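You operate a simulated robot arm through the tools that you are given. There is no shell and no other tool. Be economical: measure what you need, move in short steps, check, and stop when the job is done.

You run a simulated two-armed robot. Do the job below in one go: nothing can be reset, and whatever is moved stays where it is left.

## Task
Put one of the shims from the assembly bench on the teal table. Take the big jug and put it on the top of the low cabinet. Push the yellow pipe guard shut. Fetch the black dust cap and set it on the bottom board of the narrow stock shelf. Fetch the carton of studs and set it on the blue tray. Take the ticket on the shelf under the inspection table and put it away on the shelf under the measuring bench. Take the flask of hand wash and put it on the disc on the shelf under the inspection table. Take the flask of sealant on the yellow square and put it away on the top board of the narrow stock shelf. Stack the Size 40 sleeve from the shelf under the measuring bench on top of the Size 20 sleeve. Shut the lid of the gauge case. Fetch the riser block and set it on top of the jar. Take the grey dust cap on the yellow square and put it away on the second board from the bottom of the narrow stock shelf. Pull the oil locker door open. Do these in any order. Set down upright: big jug, carton of studs, flask of hand wash, flask of sealant.

Only the result counts: the job must be done as asked and must still hold three seconds after the hand-in. Knocking over, shifting, dropping, spilling or breaking anything else fails it. A push-on lid holds only when it is set on centred and level and pressed home; a screw cap is set on level and turned clockwise until tight.

## Robot
Two 7-joint arms with fingered hands on one trunk, on a base that drives. Base frame: it is fixed to the floor where the robot stands at the start and does not move with it; the origin is under the middle of the robot, x ahead of it, y to its left, z up. Lengths are in mm, angles in rad, forces in N, time in s.
The left shoulder is at the start at [70, 132, 1142], the right one opposite. Places, roughly: black dust cap (5x5x3 cm) [3500, -500, 900]; blue tray (30x15x3 cm) [500, -1000, 300]; bottom board of the narrow stock shelf [3400, -700, 600]; carton of studs [3500, -500, 1250]; disc [3750, -1750, 500]; flask of hand wash [4250, -1750, 500]; flask of sealant [5750, -750, 1000]; grey dust cap (4x4x3 cm) [5800, -900, 900]; jar (8x7x10 cm) [5200, 7500, 900]; lid of the gauge case [1300, 7500, 900]; oil locker door [5600, 7100, 400]; riser block (6x5x4 cm) [1100, 7700, 900]; second board of the narrow stock shelf [3400, -700, 900]; shelf under the measuring bench [1500, 7600, 400]; sleeve [2000, 7500, 500]; teal table [600, -1000, 800]; ticket [4000, -1750, 500]; top board of the narrow stock shelf [3400, -700, 1500]; top of the low cabinet [2700, -700, 1100]; yellow pipe guard [200, 2600, 1000]. Payload 2.3 kg a hand.
The tool frame of a hand sits at the grasp point between the pads (the TCP): z along the fingers, y along the line on which they close. The tips reach 25 mm beyond it. Largest opening 88 mm; the body of the gripper starts 29 mm behind the TCP. The gripper is a hand of 3 fingers: y runs from the thumb to the fingers, the wrist lies at [-13, -97, -162] in the tool frame, and closing takes about 1.5 s.
Orientation is that of the tool frame in the base frame, as [roll, pitch, yaw] about the fixed x, y, z axes, in that order (R = Rz(yaw) Ry(pitch) Rx(roll)). With the fingers straight down and the wrist toward the robot, the tool's x, y and z point along [0, 1, 0], [1, 0, 0] and [0, 0, -1] of the base frame.

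## Interface
- The arms move only by the tool arm_command. It takes "left_plan", "right_plan" or both (then of equal length, played together; a hand with none holds still); each is a list of rows, each a list of 6 numbers: the shift along the tool's x, y, z in units of 500 mm (1.0 is 500 mm), then the turn, a rotation vector about the tool's x, y, z in units of 120 degrees (1.0 is 120 degrees). In form: [[tx, ty, tz, ax, ay, az], ...]. A call has 1 to 8 rows; each row is the pose to reach, as a shift and turn from the pose commanded when the call began, along the tool's axes at that moment. "left_jaw" and "right_jaw" are, for a hand that has rows, the gripper command, from -1 (fully open) to 1 (shut), values between in proportion, set as the call begins (left out, the last holds). A call with a number of a shift or a turn outside -1 to 1 is refused whole. A row lasts 0.2 s, in which the tool goes at most 50 mm and 0.15 rad; a call with a longer step from one row to the next is refused whole, and so is a gripper value outside its range. Where a pose cannot be reached the arm comes as near as it can. A force on the tool above 40 N (or 10 N above the force at the start of the call, whichever is more), or a blocked arm, ends the call early, and 0.2 s more pass. Each finger travels about 108 mm/s and halts on what it meets, pressing with about 28 N; the grip force reading is that of the motor and also rises with nothing between the fingers. The clock runs only during rows and for 0.2 s after the last one: add rows that repeat a pose to give the fingers time. The reply holds the time, the measured pose of the TCP, the force on the tool along the base axes, the opening and the grip force, in the units named above and with some noise, with the torque about the TCP (base axes, N m) and any sound that the robot's microphone picked up.
- Cameras (640 x 400 px; columns grow to the right, rows downward): "scene" is now at [126.2, 17.4, 1442.7]; the picture's right is [0.24, -0.97, -0.00], its down [-0.74, -0.18, -0.65] and it looks along [0.63, 0.16, -0.76] (base axes); focal length 287 px, centre (320, 200). "left" rides on the left gripper at [-58, -85, -99] in its tool frame; the picture's right is [-0.67, -0.35, 0.66], its down [0.69, -0.63, 0.37] and it looks along [0.29, 0.69, 0.66] (tool axes); focal length 261 px, centre (320, 200). "right" rides on the right gripper at [58, -85, -100] in its tool frame; the picture's right is [-0.67, 0.35, -0.66], its down [-0.69, -0.63, 0.37] and it looks along [-0.29, 0.69, 0.66] (tool axes); focal length 261 px, centre (320, 200).
- camera(camera): a new picture of that camera. It takes no simulated time.
- lift_body(by): slides the trunk up (or, below 0, down) by that many mm; the arms and the scene camera ride with it, the base frame stays. It gives what a move gives, with no picture.
- roll_base(legs): drives the robot by 1 to 6 legs, each [ahead, left, turn to the left] in mm, mm and rad, along the robot's own axes; the way and the turn of a leg run together, so that a leg with both is an arc; at most 1500 mm and 3.142 rad a leg. The arms and the cameras ride along, it lands a little off, and it stops where it bumps. It gives what a move gives.
- set_fingers(index, middle, thumb_bend, thumb_turn, hand): sets how far each is bent, from 0 (flat) to 1 (curled in); at 0.3 the hand is open as for a grip, at 0.7 the pads meet at the TCP. One left out holds its place. A second passes; each finger stops where it meets its share of the squeeze, and holds until it gets a number again. A gripper value or a shape takes the hand back. It gives what a move gives, with no picture; readings hold the bend of each and the force on the fingers (four entries, about 0 where the hand has none), thumb and palm. thumb_turn goes from beside the hand (0) to across from the fingers (1), as for a grip.
- preshape(shape, hand): the hand has 3 fingers and takes this shape, open, in about a second: jaw (thumb against the fingers, like two jaws); tri (thumb and two fingers); tip (a fingertip pinch); poke (one finger out to press); point (the index stretched); flat (the hand flat); cup (the hand cupped); fist (a fist). The gripper value then closes the fingers along that shape, each until it touches; the sizes above hold for jaw. It gives what a move gives, with no picture.
- turn_head(pan, tilt): turns the head with the scene camera to pan (to the left, within 1.501 rad either way) and tilt (down, from -0.506 to 1.204), counted from straight ahead of the robot. It gives what a move gives.
- probe_pixels(camera, pixels): for up to 12 pixels [column, row] of the newest picture of that camera ("zoom" is the newest enlarged one), the place [x, y, z] in the base frame of the surface seen there, good to about 3 mm. It takes no simulated time.
- inspect(camera, box): a new picture of the part [left, top, right, bottom] of that camera's present view, enlarged. It takes no simulated time.
- job_done(): hands the job in; it is judged then, once.

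Keep the steps short. Do not move on a guess: measure, check each grasp and each placing, and mend mistakes. In all there are 371 turns and 334 pictures (those below and enlarged ones count). Leave the grippers open and the arms clear of the work at the hand-in unless told otherwise, and finish with a single line.

The tools are called after "Emit:" as name(argument=value, ...) on one line, values as JSON. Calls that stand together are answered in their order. arm_command: Moves the arms, as the interface text tells. Its arguments: {"type":"object","properties":{"left_plan":{"type":"array"},"left_jaw":{"type":"number"},"right_plan":{"type":"array"},"right_jaw":{"type":"number"}},"required":[]} The other tools are called the same way: lift_body (by) slides the trunk up or down; preshape (shape, hand) gives the hand a shape; set_fingers (index, middle, thumb_bend, thumb_turn, hand) moves the fingers one by one; roll_base (legs) drives the base; turn_head (pan, tilt) turns the head that bears the scene camera; camera (camera) takes a picture; probe_pixels (camera, pixels) gives the place of the surface under pixels of a picture; inspect (camera, box) takes an enlarged picture of a part of a camera's view; job_done () hands the job in.

At the start:

```text
t: 0.0
left_tool_pos: [417.5, 177.8, 1085.7]
left_tool_rot: [-3.141, -0.001, 1.57]
left_wrist_force: [-1.2, -0.7, 0.4]
left_torque: [-0.03, 0.02, 0.01]
left_opening: 87.6
left_grasp_force: 0.1
left_shape: jaw
left_bend: [0.3, 0.3, 0.3, 0.98]
left_finger forces: [0.1, 0.0, 0.1, 0.0, 0.0, 0.1]
right_tool_pos: [402.8, -206.9, 1107.4]
right_tool_rot: [3.141, -0.001, 1.57]
right_wrist_force: [0.0, 0.4, -0.5]
right_torque: [-0.03, 0.0, 0.02]
right_opening: 87.9
right_grasp_force: 0.2
right_shape: jaw
right_bend: [0.3, 0.3, 0.3, 0.98]
right_finger forces: [0.0, 0.0, 0.1, 0.0, 0.0, 0.0]
trunk travel left (down, up): [-700.0, 140.0]
robot x, y, heading: [0.6, -4.2, -0.001]
head pan, tilt: [0.243, 0.864]
```

scene: 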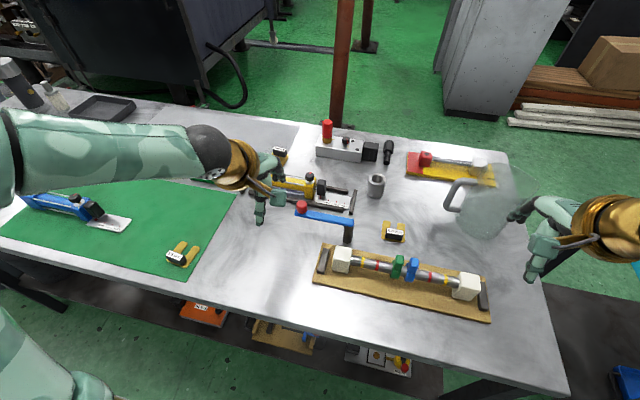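
right: 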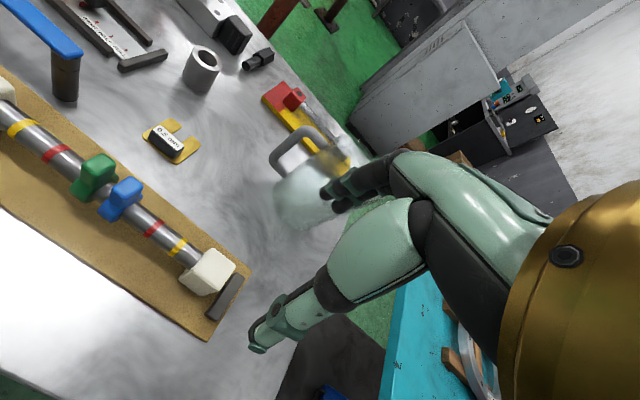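
left: 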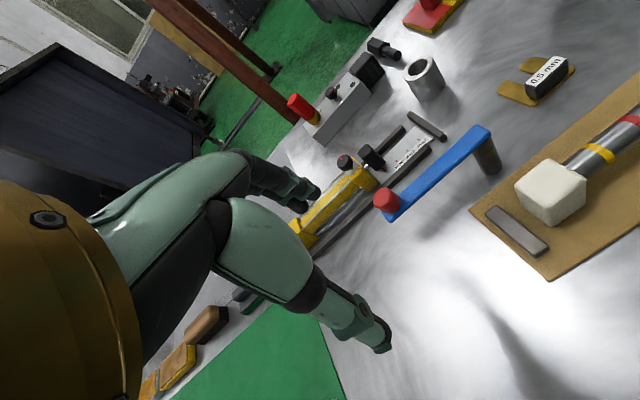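

I see the assembly bench ahead, with shims at (180,255), (393,232) and (280,155), and a translucent jug at (490,205). I'll probe these first.

Emit:
probe_pixels(camera="scene", pixels=[[393, 236], [386, 228], [402, 228], [181, 258], [455, 195], [490, 215], [500, 235], [470, 230], [540, 380], [300, 230], [515, 165], [450, 190]])

Emit:
inspect(camera="scene", box=[360, 130, 640, 305])

Emit:
turn_head(pan=-1.2, tilt=0.6)

Emit:
camera(camera="scene")

```text
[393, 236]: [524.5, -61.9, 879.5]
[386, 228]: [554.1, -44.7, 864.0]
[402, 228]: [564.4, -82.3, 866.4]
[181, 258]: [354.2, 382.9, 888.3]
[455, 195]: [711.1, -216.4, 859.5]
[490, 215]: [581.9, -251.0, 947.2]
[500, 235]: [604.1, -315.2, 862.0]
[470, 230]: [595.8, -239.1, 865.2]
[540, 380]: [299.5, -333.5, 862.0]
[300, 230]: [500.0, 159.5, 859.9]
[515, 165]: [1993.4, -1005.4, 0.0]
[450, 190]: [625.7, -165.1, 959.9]
```

```text
2.29 times, centred on (500, 218) of scene
```

zoom: 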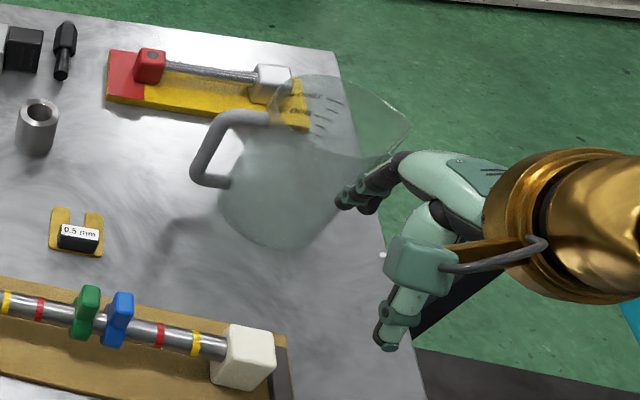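

```text
t: 1.6
left_tool_pos: [417.2, 178.2, 1086.8]
left_tool_rot: [-3.141, -0.002, 1.571]
left_wrist_force: [0.0, -0.1, -0.1]
left_torque: [-0.01, -0.03, 0.02]
left_opening: 87.5
left_grasp_force: 0.0
left_shape: jaw
left_bend: [0.3, 0.3, 0.3, 0.98]
left_finger forces: [0.0, 0.0, 0.0, 0.1, 0.0, 0.0]
right_tool_pos: [403.8, -207.1, 1107.2]
right_tool_rot: [3.141, -0.001, 1.57]
right_wrist_force: [-0.1, 0.5, 0.4]
right_torque: [0.0, 0.02, 0.01]
right_opening: 87.4
right_grasp_force: 0.1
right_shape: jaw
right_bend: [0.3, 0.3, 0.3, 0.98]
right_finger forces: [0.0, 0.1, 0.0, 0.0, 0.0, 0.1]
trunk travel left (down, up): [-700.0, 140.0]
robot x, y, heading: [1.6, 0.6, 0.0]
head pan, tilt: [-1.201, 0.6]
```

```text
329 pictures are left
```

scene: 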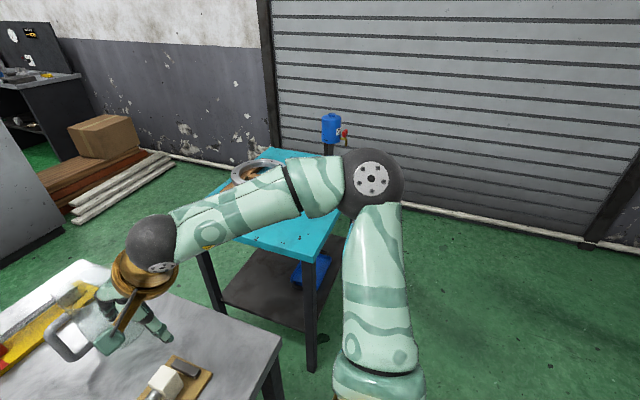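

Next I'll aim the head at the shim near (525,-62) to measure it.

Emit:
turn_head(pan=-0.2, tilt=0.95)

Emit:
camera(camera="scene")

```text
t: 2.8
left_tool_pos: [417.6, 178.4, 1085.5]
left_tool_rot: [-3.14, -0.001, 1.571]
left_wrist_force: [-0.1, 0.1, -0.7]
left_torque: [0.0, -0.02, 0.0]
left_opening: 87.4
left_grasp_force: 0.1
left_shape: jaw
left_bend: [0.3, 0.3, 0.3, 0.98]
left_finger forces: [0.0, 0.0, 0.0, 0.0, 0.0, 0.0]
right_tool_pos: [403.4, -207.8, 1106.3]
right_tool_rot: [3.141, -0.001, 1.571]
right_wrist_force: [0.0, 1.2, 0.5]
right_torque: [0.01, 0.01, 0.04]
right_opening: 87.2
right_grasp_force: 0.1
right_shape: jaw
right_bend: [0.3, 0.3, 0.3, 0.98]
right_finger forces: [0.0, 0.0, 0.0, 0.1, 0.1, 0.0]
trunk travel left (down, up): [-700.0, 140.0]
robot x, y, heading: [2.3, 0.6, 0.002]
head pan, tilt: [-0.201, 0.949]
```

```text
328 pictures are left
```

scene: 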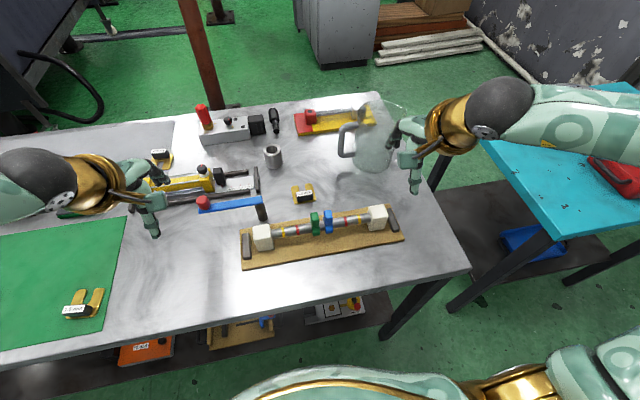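

Emit:
inspect(camera="scene", box=[250, 100, 442, 220])

Emit:
probe_pixels(camera="zoom", pixels=[[180, 310], [152, 324], [206, 322], [180, 325], [150, 290], [210, 290], [310, 145], [335, 120], [335, 185], [300, 170], [370, 200], [420, 240]])

```text
3.33 times, centred on (346, 160) of scene
```

zoom: 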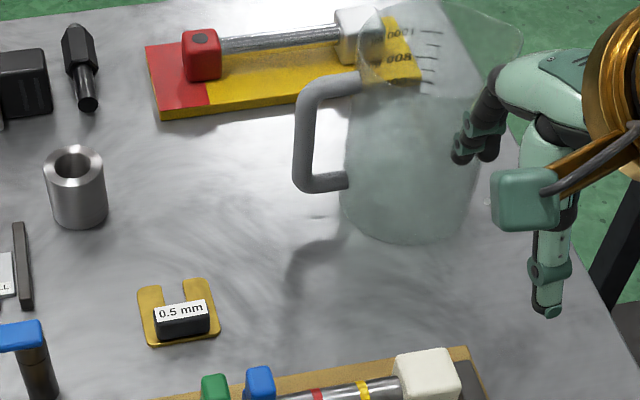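

```text
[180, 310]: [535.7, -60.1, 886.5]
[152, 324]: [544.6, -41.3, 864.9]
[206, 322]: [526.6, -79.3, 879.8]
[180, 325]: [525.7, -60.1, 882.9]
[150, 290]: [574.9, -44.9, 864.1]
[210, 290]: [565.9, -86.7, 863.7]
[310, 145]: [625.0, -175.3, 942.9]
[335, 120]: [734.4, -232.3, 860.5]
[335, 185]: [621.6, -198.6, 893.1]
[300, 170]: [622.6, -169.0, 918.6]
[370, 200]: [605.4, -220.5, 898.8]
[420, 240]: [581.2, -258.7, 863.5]
```

The shim's handle block is centred at about (535,-61) with its top at z≈887. I'll move the right hand above it, staying high.

Emit:
arm_command(right_plan=[[0.049, 0.044, 0.049, 0, 0, 0], [0.098, 0.088, 0.098, 0, 0, 0], [0.147, 0.132, 0.147, 0, 0, 0], [0.196, 0.176, 0.196, 0, 0, 0], [0.245, 0.219, 0.245, 0, 0, 0], [0.294, 0.263, 0.293, 0, 0, 0], [0.294, 0.263, 0.293, 0, 0, 0]], right_jaw=-1)

Emit:
camera(camera="right")

```text
t: 4.4
left_tool_pos: [417.6, 177.0, 1086.8]
left_tool_rot: [-3.141, 0.0, 1.569]
left_wrist_force: [0.5, -0.4, -0.2]
left_torque: [0.01, -0.01, 0.01]
left_opening: 87.7
left_grasp_force: 0.1
left_shape: jaw
left_bend: [0.3, 0.3, 0.3, 0.98]
left_finger forces: [0.0, 0.0, 0.0, 0.0, 0.0, 0.0]
right_tool_pos: [536.7, -58.8, 959.7]
right_tool_rot: [3.141, 0.001, 1.57]
right_wrist_force: [1.0, 0.0, -0.5]
right_torque: [-0.04, -0.01, -0.01]
right_opening: 87.9
right_grasp_force: 0.0
right_shape: jaw
right_bend: [0.3, 0.3, 0.3, 0.98]
right_finger forces: [0.1, 0.1, 0.1, 0.0, 0.0, 0.1]
trunk travel left (down, up): [-700.0, 140.0]
robot x, y, heading: [0.2, -0.9, 0.0]
head pan, tilt: [-0.201, 0.949]
```

```text
326 pictures are left
```

right: 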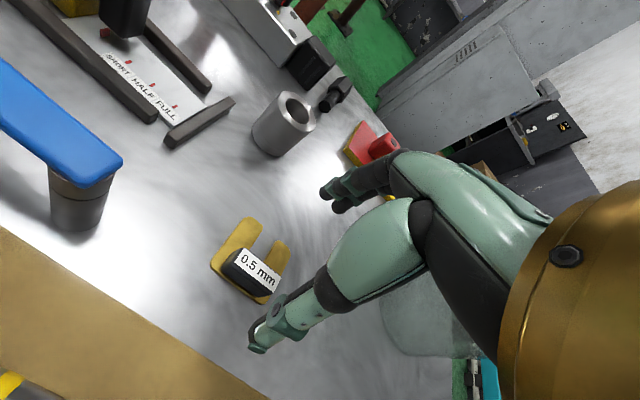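

The block is between the fingers. I'll check clearance to the wooden board behind the thumb.

Emit:
probe_pixels(camera="right", pixels=[[252, 272], [240, 252], [274, 283], [232, 262], [262, 298], [225, 267], [120, 300], [170, 345], [212, 268]])

```text
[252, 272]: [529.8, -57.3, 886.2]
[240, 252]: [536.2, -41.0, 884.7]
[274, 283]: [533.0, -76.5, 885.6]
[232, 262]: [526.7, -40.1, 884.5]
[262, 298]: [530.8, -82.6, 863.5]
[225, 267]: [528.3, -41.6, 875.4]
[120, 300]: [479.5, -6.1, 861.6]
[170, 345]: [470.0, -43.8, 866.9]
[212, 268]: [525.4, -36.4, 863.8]
```

The block spans x 525–540. I'll narrow the opening a bit, descend to z 893, then grip.

Emit:
arm_command(right_plan=[[0, -0.008, 0.0, 0, 0, 0], [0, -0.008, 0.06, 0, 0, 0], [0, -0.008, 0.1, 0, 0, 0], [0, -0.008, 0.134, 0, 0, 0], [0, -0.008, 0.134, 0, 0, 0]], right_jaw=-0.4)

Emit:
arm_command(right_plan=[[0, 0, 0, 0, 0, 0], [0, 0, 0, 0, 0, 0], [0, 0, 0, 0, 0, 0], [0, 0, 0, 0, 0, 0], [0, 0, 0, 0, 0, 0], [0, 0, 0, 0, 0, 0], [0, 0, 0, 0, 0, 0]], right_jaw=1)

Emit:
camera(camera="right")

```text
t: 5.6
left_tool_pos: [417.9, 176.8, 1087.0]
left_tool_rot: [3.141, 0.001, 1.57]
left_wrist_force: [0.3, -0.1, 0.5]
left_torque: [0.01, -0.01, -0.02]
left_opening: 87.6
left_grasp_force: 0.1
left_shape: jaw
left_bend: [0.3, 0.3, 0.3, 0.98]
left_finger forces: [0.0, 0.0, 0.0, 0.1, 0.0, 0.1]
right_tool_pos: [532.2, -60.1, 893.5]
right_tool_rot: [3.14, 0.002, 1.572]
right_wrist_force: [-0.1, -0.4, 0.8]
right_torque: [0.0, 0.0, 0.02]
right_opening: 61.8
right_grasp_force: 0.0
right_shape: jaw
right_bend: [0.27, 0.37, 0.58, 0.99]
right_finger forces: [0.0, 0.1, 0.0, 0.0, 0.0, 0.0]
trunk travel left (down, up): [-700.0, 140.0]
robot x, y, heading: [-0.0, 1.8, -0.002]
head pan, tilt: [-0.201, 0.949]
```

```text
t: 7.2
left_tool_pos: [417.6, 178.9, 1085.5]
left_tool_rot: [-3.141, 0.002, 1.571]
left_wrist_force: [0.5, -0.1, 0.3]
left_torque: [-0.01, -0.01, 0.02]
left_opening: 87.7
left_grasp_force: 0.1
left_shape: jaw
left_bend: [0.3, 0.3, 0.3, 0.98]
left_finger forces: [0.0, 0.0, 0.0, 0.1, 0.0, 0.0]
right_tool_pos: [532.0, -60.6, 894.4]
right_tool_rot: [3.141, 0.0, 1.573]
right_wrist_force: [-0.3, -0.4, 0.4]
right_torque: [-0.05, -0.01, 0.01]
right_opening: 12.6
right_grasp_force: 28.0
right_shape: jaw
right_bend: [0.73, 0.62, 0.74, 1.0]
right_finger forces: [16.3, 8.7, 0.1, 0.0, 25.1, 0.0]
trunk travel left (down, up): [-700.0, 140.0]
robot x, y, heading: [-2.0, 0.6, -0.003]
head pan, tilt: [-0.201, 0.949]
```

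```text
325 pictures are left
```

right: 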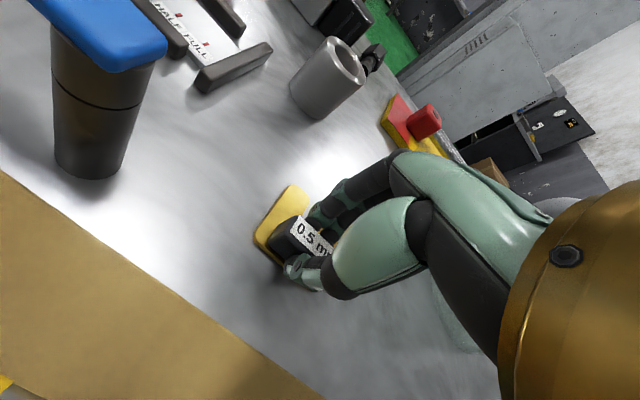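

The grip is good at 12.6 mm. Now I'll lift the shim and bring it toward the robot.

Emit:
arm_command(right_plan=[[0, 0, -0.06, 0, 0, 0], [0, 0, -0.15, 0, 0, 0], [0, 0, -0.24, 0, 0, 0], [0, 0, -0.32, 0, 0, 0], [0, -0.09, -0.32, 0, 0, 0], [0, -0.18, -0.32, 0, 0, 0], [0, -0.27, -0.32, 0, 0, 0]], right_jaw=1)

Emit:
camera(camera="scene")

```text
t: 8.8
left_tool_pos: [415.9, 178.6, 1086.1]
left_tool_rot: [3.14, 0.001, 1.57]
left_wrist_force: [-0.4, -0.1, 0.9]
left_torque: [0.03, -0.01, -0.02]
left_opening: 87.8
left_grasp_force: 0.0
left_shape: jaw
left_bend: [0.3, 0.3, 0.3, 0.98]
left_finger forces: [0.0, 0.0, 0.0, 0.0, 0.1, 0.0]
right_tool_pos: [393.6, -57.9, 1054.6]
right_tool_rot: [3.14, -0.001, 1.572]
right_wrist_force: [-0.2, -0.1, -1.0]
right_torque: [0.0, -0.01, -0.02]
right_opening: 12.7
right_grasp_force: 27.7
right_shape: jaw
right_bend: [0.73, 0.62, 0.74, 1.0]
right_finger forces: [16.3, 8.8, 0.0, 0.1, 25.2, 0.0]
trunk travel left (down, up): [-700.0, 140.0]
robot x, y, heading: [-0.8, 1.0, -0.001]
head pan, tilt: [-0.201, 0.949]
```

```text
324 pictures are left
```

scene: 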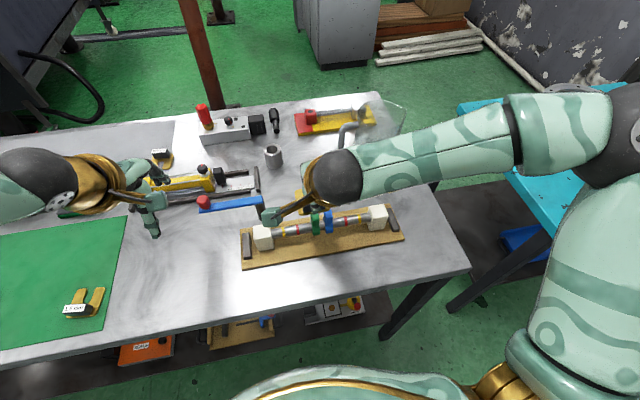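

The shim is held. I'll back off a little and slide right toward the teal table, then look.

Emit:
roll_base(legs=[[-150, 0, 0], [0, -600, 0]])

Emit:
turn_head(pan=-0.4, tilt=0.8)

Emit:
camera(camera="scene")

```text
t: 13.2
left_tool_pos: [268.6, -421.8, 1086.3]
left_tool_rot: [-3.141, 0.002, 1.557]
left_wrist_force: [-0.3, 0.5, -0.4]
left_torque: [-0.04, -0.01, -0.02]
left_opening: 87.2
left_grasp_force: 0.0
left_shape: jaw
left_bend: [0.3, 0.3, 0.3, 0.98]
left_finger forces: [0.0, 0.0, 0.0, 0.0, 0.1, 0.0]
right_tool_pos: [243.8, -657.5, 1054.5]
right_tool_rot: [-3.141, 0.002, 1.559]
right_wrist_force: [-0.2, -0.5, -1.1]
right_torque: [0.02, 0.02, -0.01]
right_opening: 12.5
right_grasp_force: 28.0
right_shape: jaw
right_bend: [0.73, 0.62, 0.74, 1.0]
right_finger forces: [16.4, 8.8, 0.1, 0.0, 25.2, 0.0]
trunk travel left (down, up): [-700.0, 140.0]
robot x, y, heading: [-149.3, -593.6, -0.015]
head pan, tilt: [-0.201, 0.949]
```

```text
t: 13.9
left_tool_pos: [267.3, -422.9, 1087.0]
left_tool_rot: [3.14, -0.001, 1.557]
left_wrist_force: [0.7, -0.5, 1.2]
left_torque: [0.0, 0.01, 0.01]
left_opening: 87.7
left_grasp_force: 0.0
left_shape: jaw
left_bend: [0.3, 0.3, 0.3, 0.98]
left_finger forces: [0.1, 0.0, 0.0, 0.0, 0.0, 0.1]
right_tool_pos: [242.5, -659.1, 1054.6]
right_tool_rot: [-3.14, 0.001, 1.556]
right_wrist_force: [-0.6, 1.0, -1.3]
right_torque: [0.03, -0.01, 0.01]
right_opening: 12.7
right_grasp_force: 27.7
right_shape: jaw
right_bend: [0.73, 0.62, 0.74, 1.0]
right_finger forces: [16.4, 8.7, 0.0, 0.0, 25.1, 0.1]
trunk travel left (down, up): [-700.0, 140.0]
robot x, y, heading: [-155.4, -596.5, -0.014]
head pan, tilt: [-0.4, 0.799]
```

```text
323 pictures are left
```

scene: 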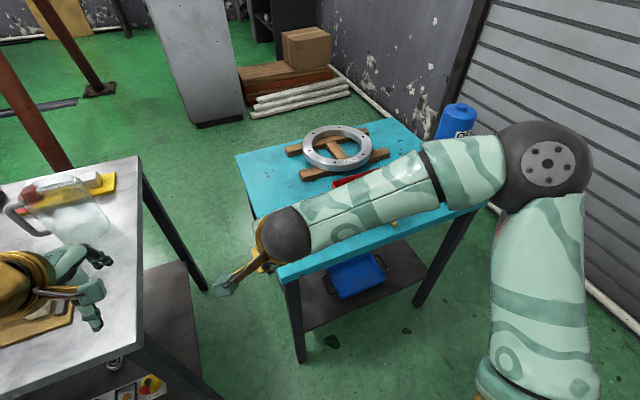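

Emit:
probe_pixels(camera="scene", pixels=[[285, 270], [245, 170], [270, 195], [290, 205], [280, 185], [300, 178], [360, 260], [330, 175], [240, 158], [400, 245], [355, 275]])

Emit:
roll_base(legs=[[0, -300, 0.015]])

Emit:
camera(camera="scene")

```text
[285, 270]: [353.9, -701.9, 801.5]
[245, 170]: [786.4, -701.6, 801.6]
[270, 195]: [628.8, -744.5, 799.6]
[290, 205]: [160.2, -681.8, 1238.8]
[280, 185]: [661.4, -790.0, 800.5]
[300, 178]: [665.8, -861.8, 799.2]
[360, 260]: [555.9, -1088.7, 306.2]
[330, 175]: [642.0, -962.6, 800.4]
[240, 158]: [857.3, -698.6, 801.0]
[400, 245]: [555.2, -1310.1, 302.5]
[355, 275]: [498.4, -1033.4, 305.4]
```

```text
t: 15.9
left_tool_pos: [262.8, -713.9, 1086.4]
left_tool_rot: [3.141, 0.001, 1.576]
left_wrist_force: [-0.2, 0.7, 0.3]
left_torque: [-0.01, 0.0, 0.02]
left_opening: 87.4
left_grasp_force: 0.1
left_shape: jaw
left_bend: [0.3, 0.3, 0.3, 0.98]
left_finger forces: [0.0, 0.0, 0.0, 0.0, 0.1, 0.0]
right_tool_pos: [242.5, -953.0, 1053.8]
right_tool_rot: [-3.141, 0.002, 1.575]
right_wrist_force: [-0.5, -0.1, 0.3]
right_torque: [0.01, 0.02, 0.02]
right_opening: 12.6
right_grasp_force: 27.9
right_shape: jaw
right_bend: [0.73, 0.62, 0.74, 1.0]
right_finger forces: [16.5, 8.7, 0.1, 0.0, 25.1, 0.0]
trunk travel left (down, up): [-700.0, 140.0]
robot x, y, heading: [-153.3, -895.8, -0.0]
head pan, tilt: [-0.4, 0.799]
```

```text
322 pictures are left
```

scene: 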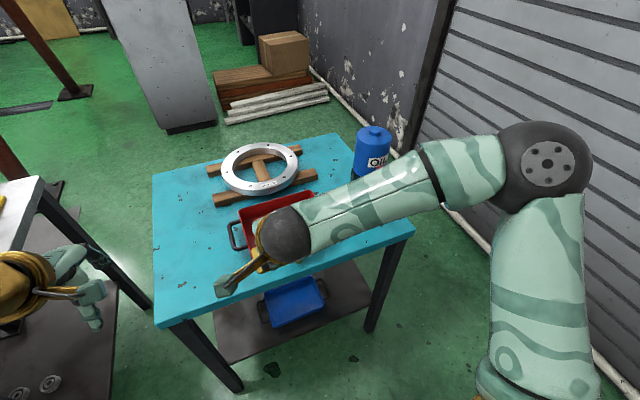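

Free area on the teal top is around x 420–520, y -740 to -840. I'll drive so that the hand comes over it.

Emit:
roll_base(legs=[[170, 165, 0]])

Emit:
camera(camera="right")

```text
t: 17.7
left_tool_pos: [430.2, -555.0, 1087.8]
left_tool_rot: [3.14, -0.001, 1.574]
left_wrist_force: [0.0, 0.0, -0.6]
left_torque: [0.02, -0.01, 0.0]
left_opening: 87.8
left_grasp_force: 0.0
left_shape: jaw
left_bend: [0.3, 0.3, 0.3, 0.98]
left_finger forces: [0.0, 0.1, 0.1, 0.0, 0.0, 0.0]
right_tool_pos: [411.2, -792.0, 1055.1]
right_tool_rot: [3.139, -0.002, 1.574]
right_wrist_force: [-0.2, 0.4, -0.9]
right_torque: [-0.01, -0.02, 0.04]
right_opening: 12.7
right_grasp_force: 27.6
right_shape: jaw
right_bend: [0.73, 0.62, 0.74, 1.0]
right_finger forces: [16.4, 8.7, 0.0, 0.0, 25.0, 0.0]
trunk travel left (down, up): [-700.0, 140.0]
robot x, y, heading: [13.2, -730.6, 0.002]
head pan, tilt: [-0.4, 0.799]
```

```text
321 pictures are left
```

right: 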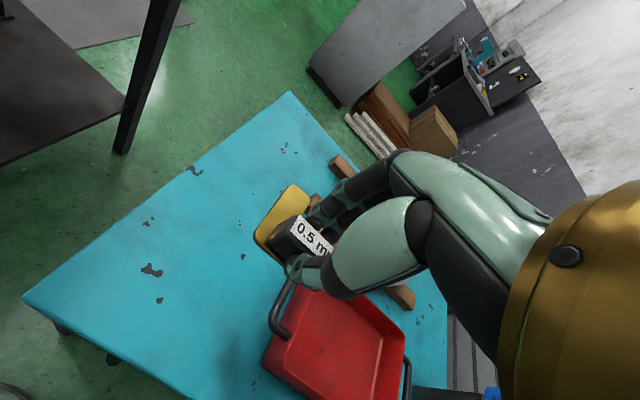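

Emit:
probe_pixels(camera="right", pixels=[[285, 290], [272, 320], [262, 365], [340, 160], [200, 220], [230, 200], [150, 270], [290, 95]])

```text
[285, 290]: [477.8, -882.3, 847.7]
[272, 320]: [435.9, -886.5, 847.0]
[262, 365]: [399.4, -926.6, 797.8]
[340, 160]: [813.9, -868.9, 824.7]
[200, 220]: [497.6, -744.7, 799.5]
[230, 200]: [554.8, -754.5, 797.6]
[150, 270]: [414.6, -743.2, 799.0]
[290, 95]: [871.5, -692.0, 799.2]
```

The red tray's handle is at y≈-884, so (460,-775) is clear. I'll lower the shim there.

Emit:
arm_command(right_plan=[[0.034, 0.05, 0.05, 0, 0, 0], [0.034, 0.098, 0.12, 0, 0, 0], [0.034, 0.098, 0.21, 0, 0, 0], [0.034, 0.098, 0.3, 0, 0, 0], [0.034, 0.098, 0.38, 0, 0, 0], [0.034, 0.098, 0.42, 0, 0, 0], [0.034, 0.098, 0.439, 0, 0, 0], [0.034, 0.098, 0.442, 0, 0, 0]], right_jaw=1)

Emit:
camera(camera="right")

```text
t: 19.5
left_tool_pos: [432.4, -553.1, 1086.0]
left_tool_rot: [3.141, -0.001, 1.575]
left_wrist_force: [-0.6, 0.0, 0.2]
left_torque: [0.0, 0.06, 0.0]
left_opening: 87.4
left_grasp_force: 0.2
left_shape: jaw
left_bend: [0.3, 0.3, 0.3, 0.98]
left_finger forces: [0.1, 0.0, 0.1, 0.0, 0.0, 0.1]
right_tool_pos: [460.0, -772.7, 832.8]
right_tool_rot: [-3.14, 0.0, 1.575]
right_wrist_force: [0.2, 0.4, 1.5]
right_torque: [0.0, -0.1, 0.0]
right_opening: 12.6
right_grasp_force: 27.5
right_shape: jaw
right_bend: [0.73, 0.62, 0.74, 1.0]
right_finger forces: [16.9, 9.0, 0.0, 0.1, 25.1, 0.1]
trunk travel left (down, up): [-700.0, 140.0]
robot x, y, heading: [14.3, -733.8, -0.001]
head pan, tilt: [-0.4, 0.799]
```

```text
320 pictures are left
```

right: 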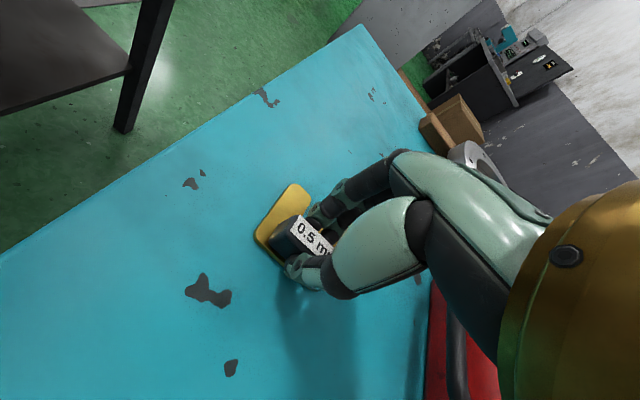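

Slight contact shows at z 833. I'll release and rise.

Emit:
arm_command(right_plan=[[0, 0, 0, 0, 0, 0], [0, 0, 0, 0, 0, 0], [0, 0, 0, 0, 0, 0], [0, 0, 0, 0, 0, 0], [0, 0, -0.08, 0, 0, 0], [0, 0, -0.18, 0, 0, 0], [0, 0, -0.28, 0, 0, 0], [0, 0, -0.38, 0, 0, 0]], right_jaw=-0.5)

Emit:
camera(camera="right")

```text
t: 21.3
left_tool_pos: [432.1, -554.6, 1086.9]
left_tool_rot: [-3.141, -0.001, 1.574]
left_wrist_force: [0.0, -0.1, 0.3]
left_torque: [0.02, 0.0, -0.03]
left_opening: 87.4
left_grasp_force: 0.1
left_shape: jaw
left_bend: [0.3, 0.3, 0.3, 0.98]
left_finger forces: [0.0, 0.0, 0.0, 0.0, 0.0, 0.1]
right_tool_pos: [460.6, -776.2, 1025.1]
right_tool_rot: [-3.141, -0.005, 1.575]
right_wrist_force: [-0.5, -0.3, -0.2]
right_torque: [-0.04, 0.02, 0.01]
right_opening: 66.0
right_grasp_force: 0.1
right_shape: jaw
right_bend: [0.27, 0.36, 0.54, 0.99]
right_finger forces: [0.0, 0.0, 0.0, 0.0, 0.0, 0.1]
trunk travel left (down, up): [-700.0, 140.0]
robot x, y, heading: [13.1, -730.6, 0.003]
head pan, tilt: [-0.4, 0.799]
```

```text
319 pictures are left
```

right: 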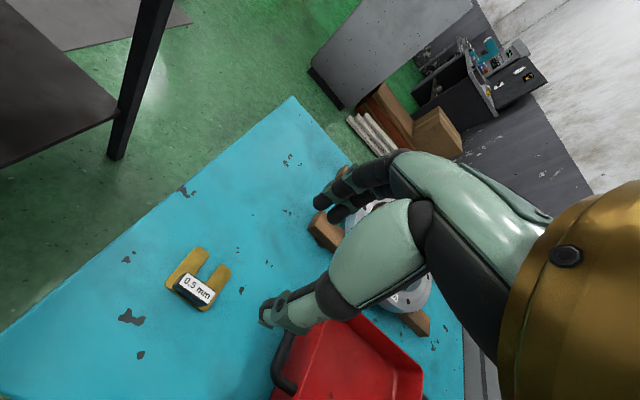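

The shim is flat on the teal table. Next is the jug, so I'll drive back to the bench and look at the handle.

Emit:
roll_base(legs=[[-150, 0, 0], [0, 630, 0], [140, 0, 0]])

Emit:
turn_head(pan=-0.2, tilt=0.75)

Emit:
camera(camera="scene")

```text
t: 26.8
left_tool_pos: [414.8, 96.6, 1088.2]
left_tool_rot: [3.138, -0.001, 1.573]
left_wrist_force: [0.4, 0.1, 0.2]
left_torque: [0.02, 0.0, 0.02]
left_opening: 87.9
left_grasp_force: 0.1
left_shape: jaw
left_bend: [0.3, 0.3, 0.3, 0.98]
left_finger forces: [0.0, 0.0, 0.0, 0.0, 0.0, 0.0]
right_tool_pos: [444.2, -124.2, 1026.1]
right_tool_rot: [3.139, 0.0, 1.572]
right_wrist_force: [-0.9, 0.4, 0.3]
right_torque: [0.04, -0.01, 0.01]
right_opening: 65.7
right_grasp_force: 0.0
right_shape: jaw
right_bend: [0.27, 0.36, 0.54, 0.99]
right_finger forces: [0.0, 0.0, 0.0, 0.0, 0.1, 0.0]
trunk travel left (down, up): [-700.0, 140.0]
robot x, y, heading: [2.6, -78.6, 0.005]
head pan, tilt: [-0.4, 0.799]
```

```text
t: 27.6
left_tool_pos: [417.7, 97.4, 1086.1]
left_tool_rot: [-3.141, 0.0, 1.571]
left_wrist_force: [0.4, 1.2, 0.7]
left_torque: [-0.01, -0.04, -0.03]
left_opening: 87.7
left_grasp_force: 0.0
left_shape: jaw
left_bend: [0.3, 0.3, 0.3, 0.98]
left_finger forces: [0.0, 0.0, 0.0, 0.0, 0.0, 0.0]
right_tool_pos: [444.8, -124.7, 1026.2]
right_tool_rot: [-3.141, 0.001, 1.572]
right_wrist_force: [0.6, -0.5, -0.4]
right_torque: [-0.02, -0.02, -0.01]
right_opening: 65.9
right_grasp_force: 0.0
right_shape: jaw
right_bend: [0.27, 0.36, 0.54, 0.99]
right_finger forces: [0.1, 0.0, 0.0, 0.0, 0.1, 0.0]
trunk travel left (down, up): [-700.0, 140.0]
robot x, y, heading: [2.2, -81.2, 0.0]
head pan, tilt: [-0.201, 0.75]
```

```text
318 pictures are left
```

scene: 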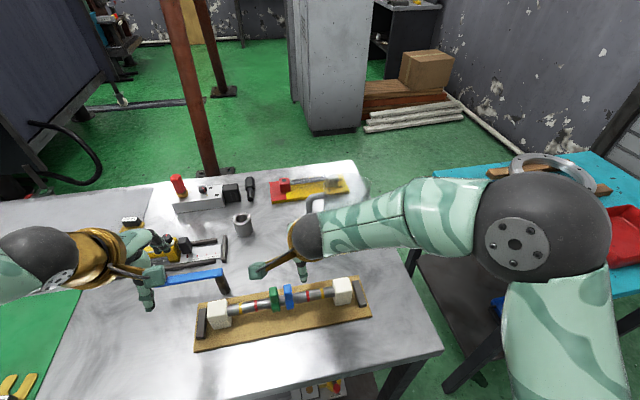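

I'll move the right hand out of the way to see the jug.

Emit:
arm_command(right_plan=[[-0.04, -0.08, -0.02, 0, 0, 0], [-0.12, -0.12, -0.04, 0, 0, 0], [-0.2, -0.16, -0.06, 0, 0, 0], [-0.28, -0.2, -0.08, 0, 0, 0], [-0.36, -0.24, -0.1, 0, 0, 0], [-0.44, -0.28, -0.1, 0, 0, 0]], right_jaw=-1)

Emit:
inspect(camera="scene", box=[200, 120, 456, 280])

```text
t: 28.9
left_tool_pos: [415.7, 96.3, 1086.5]
left_tool_rot: [3.14, -0.001, 1.573]
left_wrist_force: [-0.1, -0.1, 0.2]
left_torque: [-0.01, -0.01, 0.0]
left_opening: 87.5
left_grasp_force: 0.0
left_shape: jaw
left_bend: [0.3, 0.3, 0.3, 0.98]
left_finger forces: [0.0, 0.0, 0.0, 0.1, 0.0, 0.0]
right_tool_pos: [304.9, -346.3, 1076.0]
right_tool_rot: [3.14, 0.0, 1.571]
right_wrist_force: [0.2, 0.0, -0.8]
right_torque: [0.0, 0.0, 0.02]
right_opening: 88.0
right_grasp_force: 0.0
right_shape: jaw
right_bend: [0.3, 0.3, 0.3, 0.98]
right_finger forces: [0.0, 0.0, 0.0, 0.1, 0.1, 0.0]
trunk travel left (down, up): [-700.0, 140.0]
robot x, y, heading: [0.9, -83.2, 0.001]
head pan, tilt: [-0.201, 0.75]
```

```text
2.50 times, centred on (328, 200) of scene
```

zoom: 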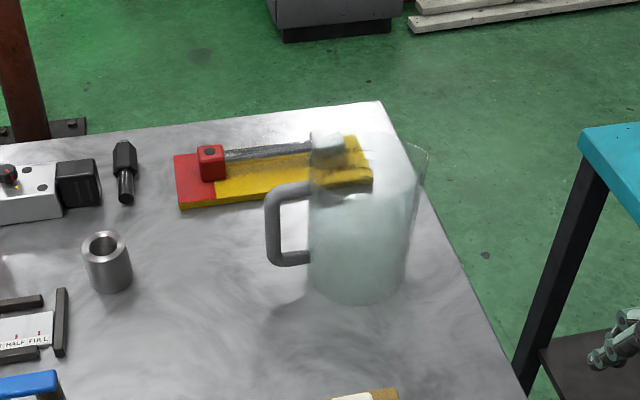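

Emit:
probe_pixels(camera="zoom", pixels=[[270, 200], [270, 225], [271, 250], [285, 260], [285, 190], [103, 240], [122, 265], [300, 258], [330, 285], [400, 270], [345, 165], [315, 215]])

```text
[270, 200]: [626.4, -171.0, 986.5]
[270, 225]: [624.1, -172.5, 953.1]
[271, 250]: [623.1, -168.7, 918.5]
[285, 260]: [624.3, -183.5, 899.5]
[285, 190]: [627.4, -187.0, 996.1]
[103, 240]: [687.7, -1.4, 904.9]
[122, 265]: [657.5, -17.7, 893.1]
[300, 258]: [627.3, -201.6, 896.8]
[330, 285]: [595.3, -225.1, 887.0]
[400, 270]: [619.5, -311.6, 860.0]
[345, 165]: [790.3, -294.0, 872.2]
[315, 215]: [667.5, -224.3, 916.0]
```

The handle bar is vertical at about (632,-176), z 905–990, and the jug body starts near y -213. I'll turn the left hand to point right (-y) so it straddles the bar.

Emit:
arm_command(left_plan=[[0, 0, 0, 0, -0.07, 0], [0, 0, 0, 0, -0.14, 0], [0, 0, 0, 0, -0.21, 0], [0, 0, 0, 0, -0.28, 0], [0, 0, 0, 0, -0.35, 0], [0, 0, 0, 0, -0.42, 0], [0, 0, 0, 0, -0.49, 0], [0, 0, 0, 0, -0.56, 0]], left_jaw=-1)

Emit:
arm_command(left_plan=[[0, 0, 0, 0, -0.07, 0], [0, 0, 0, 0, -0.14, 0], [0, 0, 0, 0, -0.19, 0], [0, 0, 0, 0, -0.19, 0]], left_jaw=-1)

```text
t: 30.8
left_tool_pos: [417.4, 98.2, 1085.2]
left_tool_rot: [3.141, 1.174, 1.572]
left_wrist_force: [0.3, 0.5, 0.1]
left_torque: [-0.01, 0.04, 0.02]
left_opening: 87.6
left_grasp_force: 0.1
left_shape: jaw
left_bend: [0.3, 0.3, 0.3, 0.98]
left_finger forces: [0.1, 0.0, 0.0, 0.0, 0.1, 0.0]
right_tool_pos: [306.5, -343.6, 1075.9]
right_tool_rot: [-3.141, 0.0, 1.572]
right_wrist_force: [0.6, -0.1, 1.2]
right_torque: [0.01, -0.01, -0.02]
right_opening: 87.9
right_grasp_force: 0.1
right_shape: jaw
right_bend: [0.3, 0.3, 0.3, 0.98]
right_finger forces: [0.0, 0.0, 0.1, 0.1, 0.0, 0.1]
trunk travel left (down, up): [-700.0, 140.0]
robot x, y, heading: [-1.3, -83.1, 0.003]
head pan, tilt: [-0.201, 0.75]
```

```text
t: 31.8
left_tool_pos: [416.5, 96.6, 1086.5]
left_tool_rot: [0.57, 1.567, -0.999]
left_wrist_force: [0.0, -0.2, -0.5]
left_torque: [0.03, 0.03, 0.02]
left_opening: 87.7
left_grasp_force: 0.0
left_shape: jaw
left_bend: [0.3, 0.3, 0.3, 0.98]
left_finger forces: [0.0, 0.0, 0.0, 0.0, 0.0, 0.0]
right_tool_pos: [305.9, -345.4, 1076.4]
right_tool_rot: [3.141, 0.0, 1.572]
right_wrist_force: [0.0, -0.4, 0.3]
right_torque: [-0.02, 0.04, 0.03]
right_opening: 87.9
right_grasp_force: 0.1
right_shape: jaw
right_bend: [0.3, 0.3, 0.3, 0.98]
right_finger forces: [0.1, 0.0, 0.0, 0.0, 0.1, 0.0]
trunk travel left (down, up): [-700.0, 140.0]
robot x, y, heading: [1.3, -84.7, 0.002]
head pan, tilt: [-0.201, 0.75]
```

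Emit:
arm_command(left_plan=[[0.025, 0.061, 0.053, 0, 0, 0], [0.05, 0.123, 0.107, 0, 0, 0], [0.074, 0.184, 0.16, 0, 0, 0], [0.098, 0.246, 0.214, 0, 0, 0], [0.123, 0.307, 0.267, 0, 0, 0], [0.147, 0.369, 0.32, 0, 0, 0], [0.172, 0.43, 0.374, 0, 0, 0], [0.172, 0.43, 0.374, 0, 0, 0]], left_jaw=-1)

Emit:
camera(camera="left")

Emit:
camera(camera="scene")

```text
t: 33.5
left_tool_pos: [583.6, -77.7, 1007.9]
left_tool_rot: [-1.542, 1.568, -3.104]
left_wrist_force: [0.5, 0.9, 0.8]
left_torque: [0.03, 0.0, 0.01]
left_opening: 87.5
left_grasp_force: 0.0
left_shape: jaw
left_bend: [0.3, 0.3, 0.3, 0.98]
left_finger forces: [0.0, 0.0, 0.0, 0.0, 0.1, 0.0]
left hand out of reach, approached as far as the arm can: row 6, 7, 8
right_tool_pos: [306.7, -346.0, 1075.5]
right_tool_rot: [3.14, -0.001, 1.573]
right_wrist_force: [-0.2, -0.2, 0.4]
right_torque: [-0.01, -0.06, 0.0]
right_opening: 87.7
right_grasp_force: 0.2
right_shape: jaw
right_bend: [0.3, 0.3, 0.3, 0.98]
right_finger forces: [0.0, 0.0, 0.1, 0.1, 0.0, 0.1]
trunk travel left (down, up): [-700.0, 140.0]
robot x, y, heading: [-0.7, -81.4, -0.002]
head pan, tilt: [-0.201, 0.75]
```

```text
316 pictures are left
```

left: 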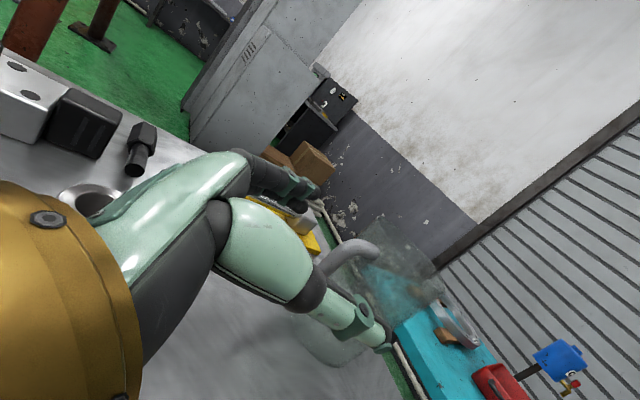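

```text
315 pictures are left
```

scene: 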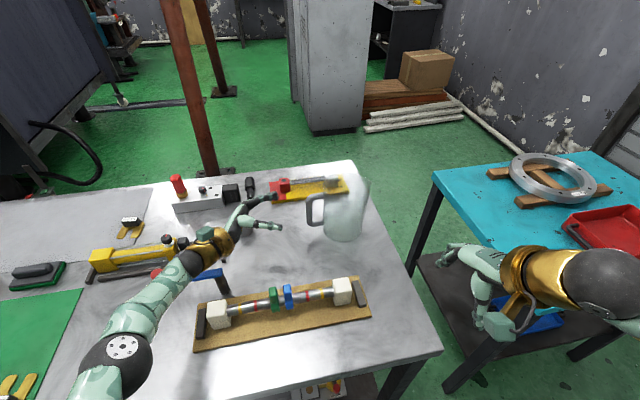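

The left hand falls about 50 mm short along -y. I'll swing it 30° toward forward, which is within reach, and drop to handle height.

Emit:
arm_command(left_plan=[[0.0, 0.0, 0.0, -0.0625, 0, 0], [0.0, 0.0, 0.0, -0.125, 0, 0], [0.0, 0.0, 0.01, -0.1875, 0, 0], [0.03, 0.005, 0.02, -0.25, 0, 0], [0.07, 0.01, 0.04, -0.25, 0, 0], [0.106, 0.01, 0.04, -0.25, 0, 0], [0.106, 0.01, 0.04, -0.25, 0, 0]], left_jaw=-0.3)

Emit:
camera(camera="left")

Emit:
inspect(camera="scene", box=[200, 150, 392, 270])

```text
t: 35.1
left_tool_pos: [590.7, -93.3, 961.4]
left_tool_rot: [-2.427, 1.554, 2.826]
left_wrist_force: [0.1, -0.3, -0.5]
left_torque: [0.0, 0.01, 0.0]
left_opening: 57.3
left_grasp_force: 0.0
left_shape: jaw
left_bend: [0.28, 0.39, 0.61, 1.0]
left_finger forces: [0.0, 0.1, 0.0, 0.1, 0.0, 0.1]
left hand out of reach, approached as far as the arm can: row 3, 4, 5, 6, 7
right_tool_pos: [305.7, -345.0, 1076.0]
right_tool_rot: [-3.141, 0.0, 1.572]
right_wrist_force: [0.3, -0.2, 0.4]
right_torque: [-0.01, 0.01, 0.0]
right_opening: 87.9
right_grasp_force: 0.1
right_shape: jaw
right_bend: [0.3, 0.3, 0.3, 0.98]
right_finger forces: [0.0, 0.0, 0.0, 0.1, 0.0, 0.0]
trunk travel left (down, up): [-700.0, 140.0]
robot x, y, heading: [0.6, -83.7, 0.002]
head pan, tilt: [-0.201, 0.75]
```

```text
314 pictures are left
```

left: 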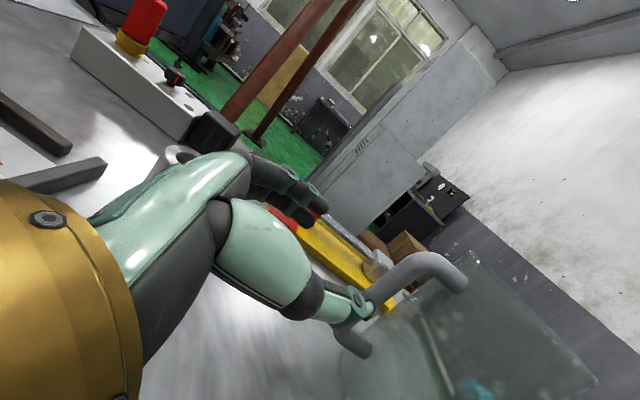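

```text
3.33 times, centred on (296, 210) of scene
```

zoom: 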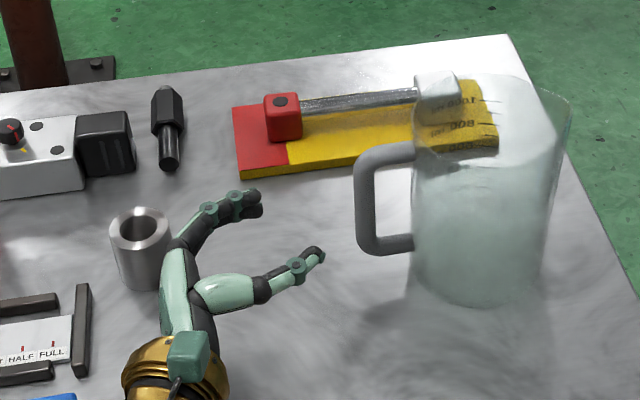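

The jug seems to hold liquid, so I'll keep it upright. I'll shift the base right to gain reach and bring the fingers closer.

Emit:
roll_base(legs=[[15, -50, 0]])

Emit:
inspect(camera="scene", box=[200, 150, 392, 270])

Emit:
camera(camera="left")

```text
t: 36.2
left_tool_pos: [607.9, -128.8, 963.5]
left_tool_rot: [-2.541, 1.558, 2.731]
left_wrist_force: [0.1, -0.5, 0.0]
left_torque: [0.01, 0.01, -0.01]
left_opening: 57.5
left_grasp_force: 0.0
left_shape: jaw
left_bend: [0.28, 0.39, 0.61, 1.0]
left_finger forces: [0.0, 0.0, 0.0, 0.0, 0.0, 0.0]
right_tool_pos: [325.0, -389.4, 1076.0]
right_tool_rot: [-3.141, 0.0, 1.581]
right_wrist_force: [-0.1, 0.3, -0.2]
right_torque: [0.0, 0.07, -0.01]
right_opening: 87.8
right_grasp_force: 0.0
right_shape: jaw
right_bend: [0.3, 0.3, 0.3, 0.98]
right_finger forces: [0.0, 0.0, 0.0, 0.0, 0.0, 0.0]
trunk travel left (down, up): [-700.0, 140.0]
robot x, y, heading: [13.8, -125.6, 0.013]
head pan, tilt: [-0.201, 0.75]
stopped in leg 1: the robot was blocked; the commanded pose is now the measured one
```

```text
3.33 times, centred on (296, 210) of scene
```

zoom: 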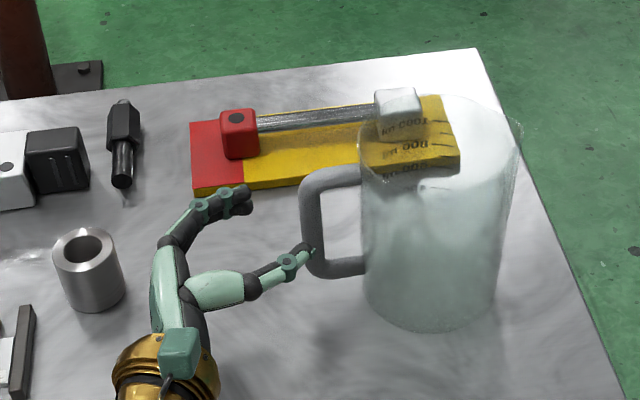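

```text
311 pictures are left
```

left: 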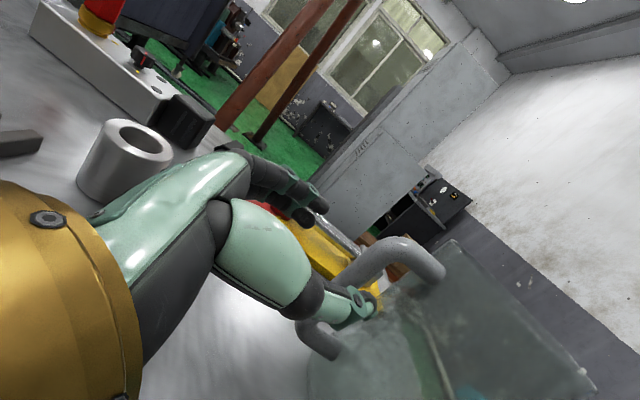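

The base was blocked. I'll check that the jug hasn't moved and how the thumb sits relative to the bar.

Emit:
probe_pixels(camera="zoom", pixels=[[310, 195], [310, 225], [306, 210], [317, 210], [318, 265], [310, 252], [303, 250], [345, 268], [120, 140], [370, 270], [430, 320], [480, 300]])

```text
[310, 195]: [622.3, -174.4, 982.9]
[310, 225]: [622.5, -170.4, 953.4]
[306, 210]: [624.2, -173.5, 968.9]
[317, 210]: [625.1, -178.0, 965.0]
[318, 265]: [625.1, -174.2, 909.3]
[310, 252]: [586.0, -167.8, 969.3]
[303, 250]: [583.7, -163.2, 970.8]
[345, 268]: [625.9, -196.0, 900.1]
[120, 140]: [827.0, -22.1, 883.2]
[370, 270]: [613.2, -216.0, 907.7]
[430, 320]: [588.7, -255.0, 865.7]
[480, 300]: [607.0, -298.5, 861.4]
```

The jug is unmoved and the base just met the bench. I'll advance the fingers over the bar by about 47 mm.

Emit:
arm_command(left_plan=[[0, -0.012, 0.0, 0, 0, 0], [0, -0.012, 0.03, 0, 0, 0], [0, -0.012, 0.06, 0, 0, 0], [0, -0.012, 0.093, 0, 0, 0], [0, -0.012, 0.093, 0, 0, 0]], left_jaw=-0.3)

Emit:
inspect(camera="scene", box=[200, 150, 392, 270])

Emit:
camera(camera="left")

```text
t: 37.6
left_tool_pos: [636.9, -127.7, 972.8]
left_tool_rot: [-2.777, 1.564, 2.544]
left_wrist_force: [-0.2, -0.4, -0.1]
left_torque: [-0.01, 0.03, -0.04]
left_opening: 57.3
left_grasp_force: 0.1
left_shape: jaw
left_bend: [0.28, 0.39, 0.61, 1.0]
left_finger forces: [0.0, 0.0, 0.0, 0.1, 0.0, 0.1]
left hand out of reach, approached as far as the arm can: row 4, 5
right_tool_pos: [341.7, -364.7, 1079.3]
right_tool_rot: [3.139, 0.009, 1.628]
right_wrist_force: [0.3, -0.2, 0.5]
right_torque: [0.0, -0.02, 0.01]
right_opening: 87.8
right_grasp_force: 0.0
right_shape: jaw
right_bend: [0.3, 0.3, 0.3, 0.98]
right_finger forces: [0.0, 0.0, 0.1, 0.1, 0.0, 0.0]
trunk travel left (down, up): [-700.0, 140.0]
robot x, y, heading: [19.8, -121.9, 0.057]
head pan, tilt: [-0.201, 0.75]
stopped in row 5 (left hand): the arm was blocked; the commanded pose is now the measured one
```

```text
3.33 times, centred on (296, 210) of scene
```

zoom: 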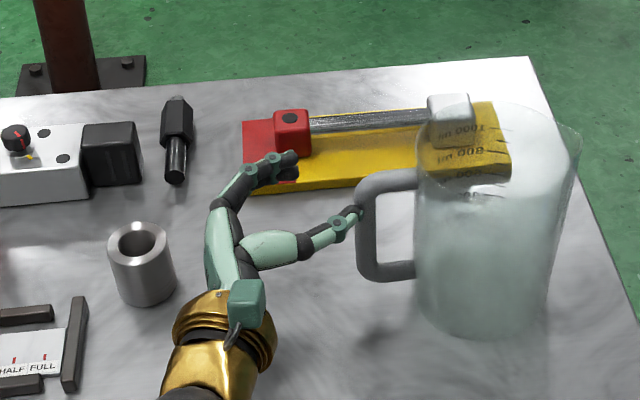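

```text
309 pictures are left
```

left: 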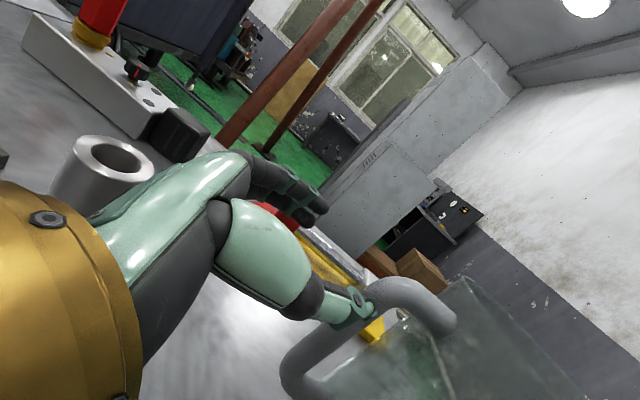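

The arm was blocked and the robot turned slightly, so something upstream may be touching. I'll look.

Emit:
turn_head(pan=0.3, tilt=0.9)

Emit:
camera(camera="scene")

```text
t: 38.5
left_tool_pos: [634.7, -127.5, 974.0]
left_tool_rot: [-1.697, 1.563, -2.663]
left_wrist_force: [0.0, 0.1, 0.0]
left_torque: [0.01, -0.02, 0.01]
left_opening: 57.6
left_grasp_force: 0.0
left_shape: jaw
left_bend: [0.28, 0.39, 0.61, 1.0]
left_finger forces: [0.0, 0.0, 0.0, 0.0, 0.0, 0.0]
right_tool_pos: [338.3, -362.2, 1080.2]
right_tool_rot: [3.137, 0.013, 1.624]
right_wrist_force: [0.6, 0.2, -0.3]
right_torque: [0.01, -0.05, 0.01]
right_opening: 88.0
right_grasp_force: 0.1
right_shape: jaw
right_bend: [0.3, 0.3, 0.3, 0.98]
right_finger forces: [0.0, 0.0, 0.0, 0.1, 0.0, 0.0]
trunk travel left (down, up): [-700.0, 140.0]
robot x, y, heading: [22.3, -125.5, 0.054]
head pan, tilt: [0.3, 0.901]
```

```text
308 pictures are left
```

scene: 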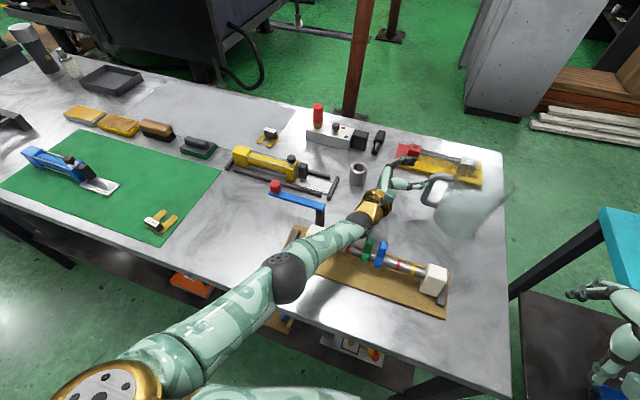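

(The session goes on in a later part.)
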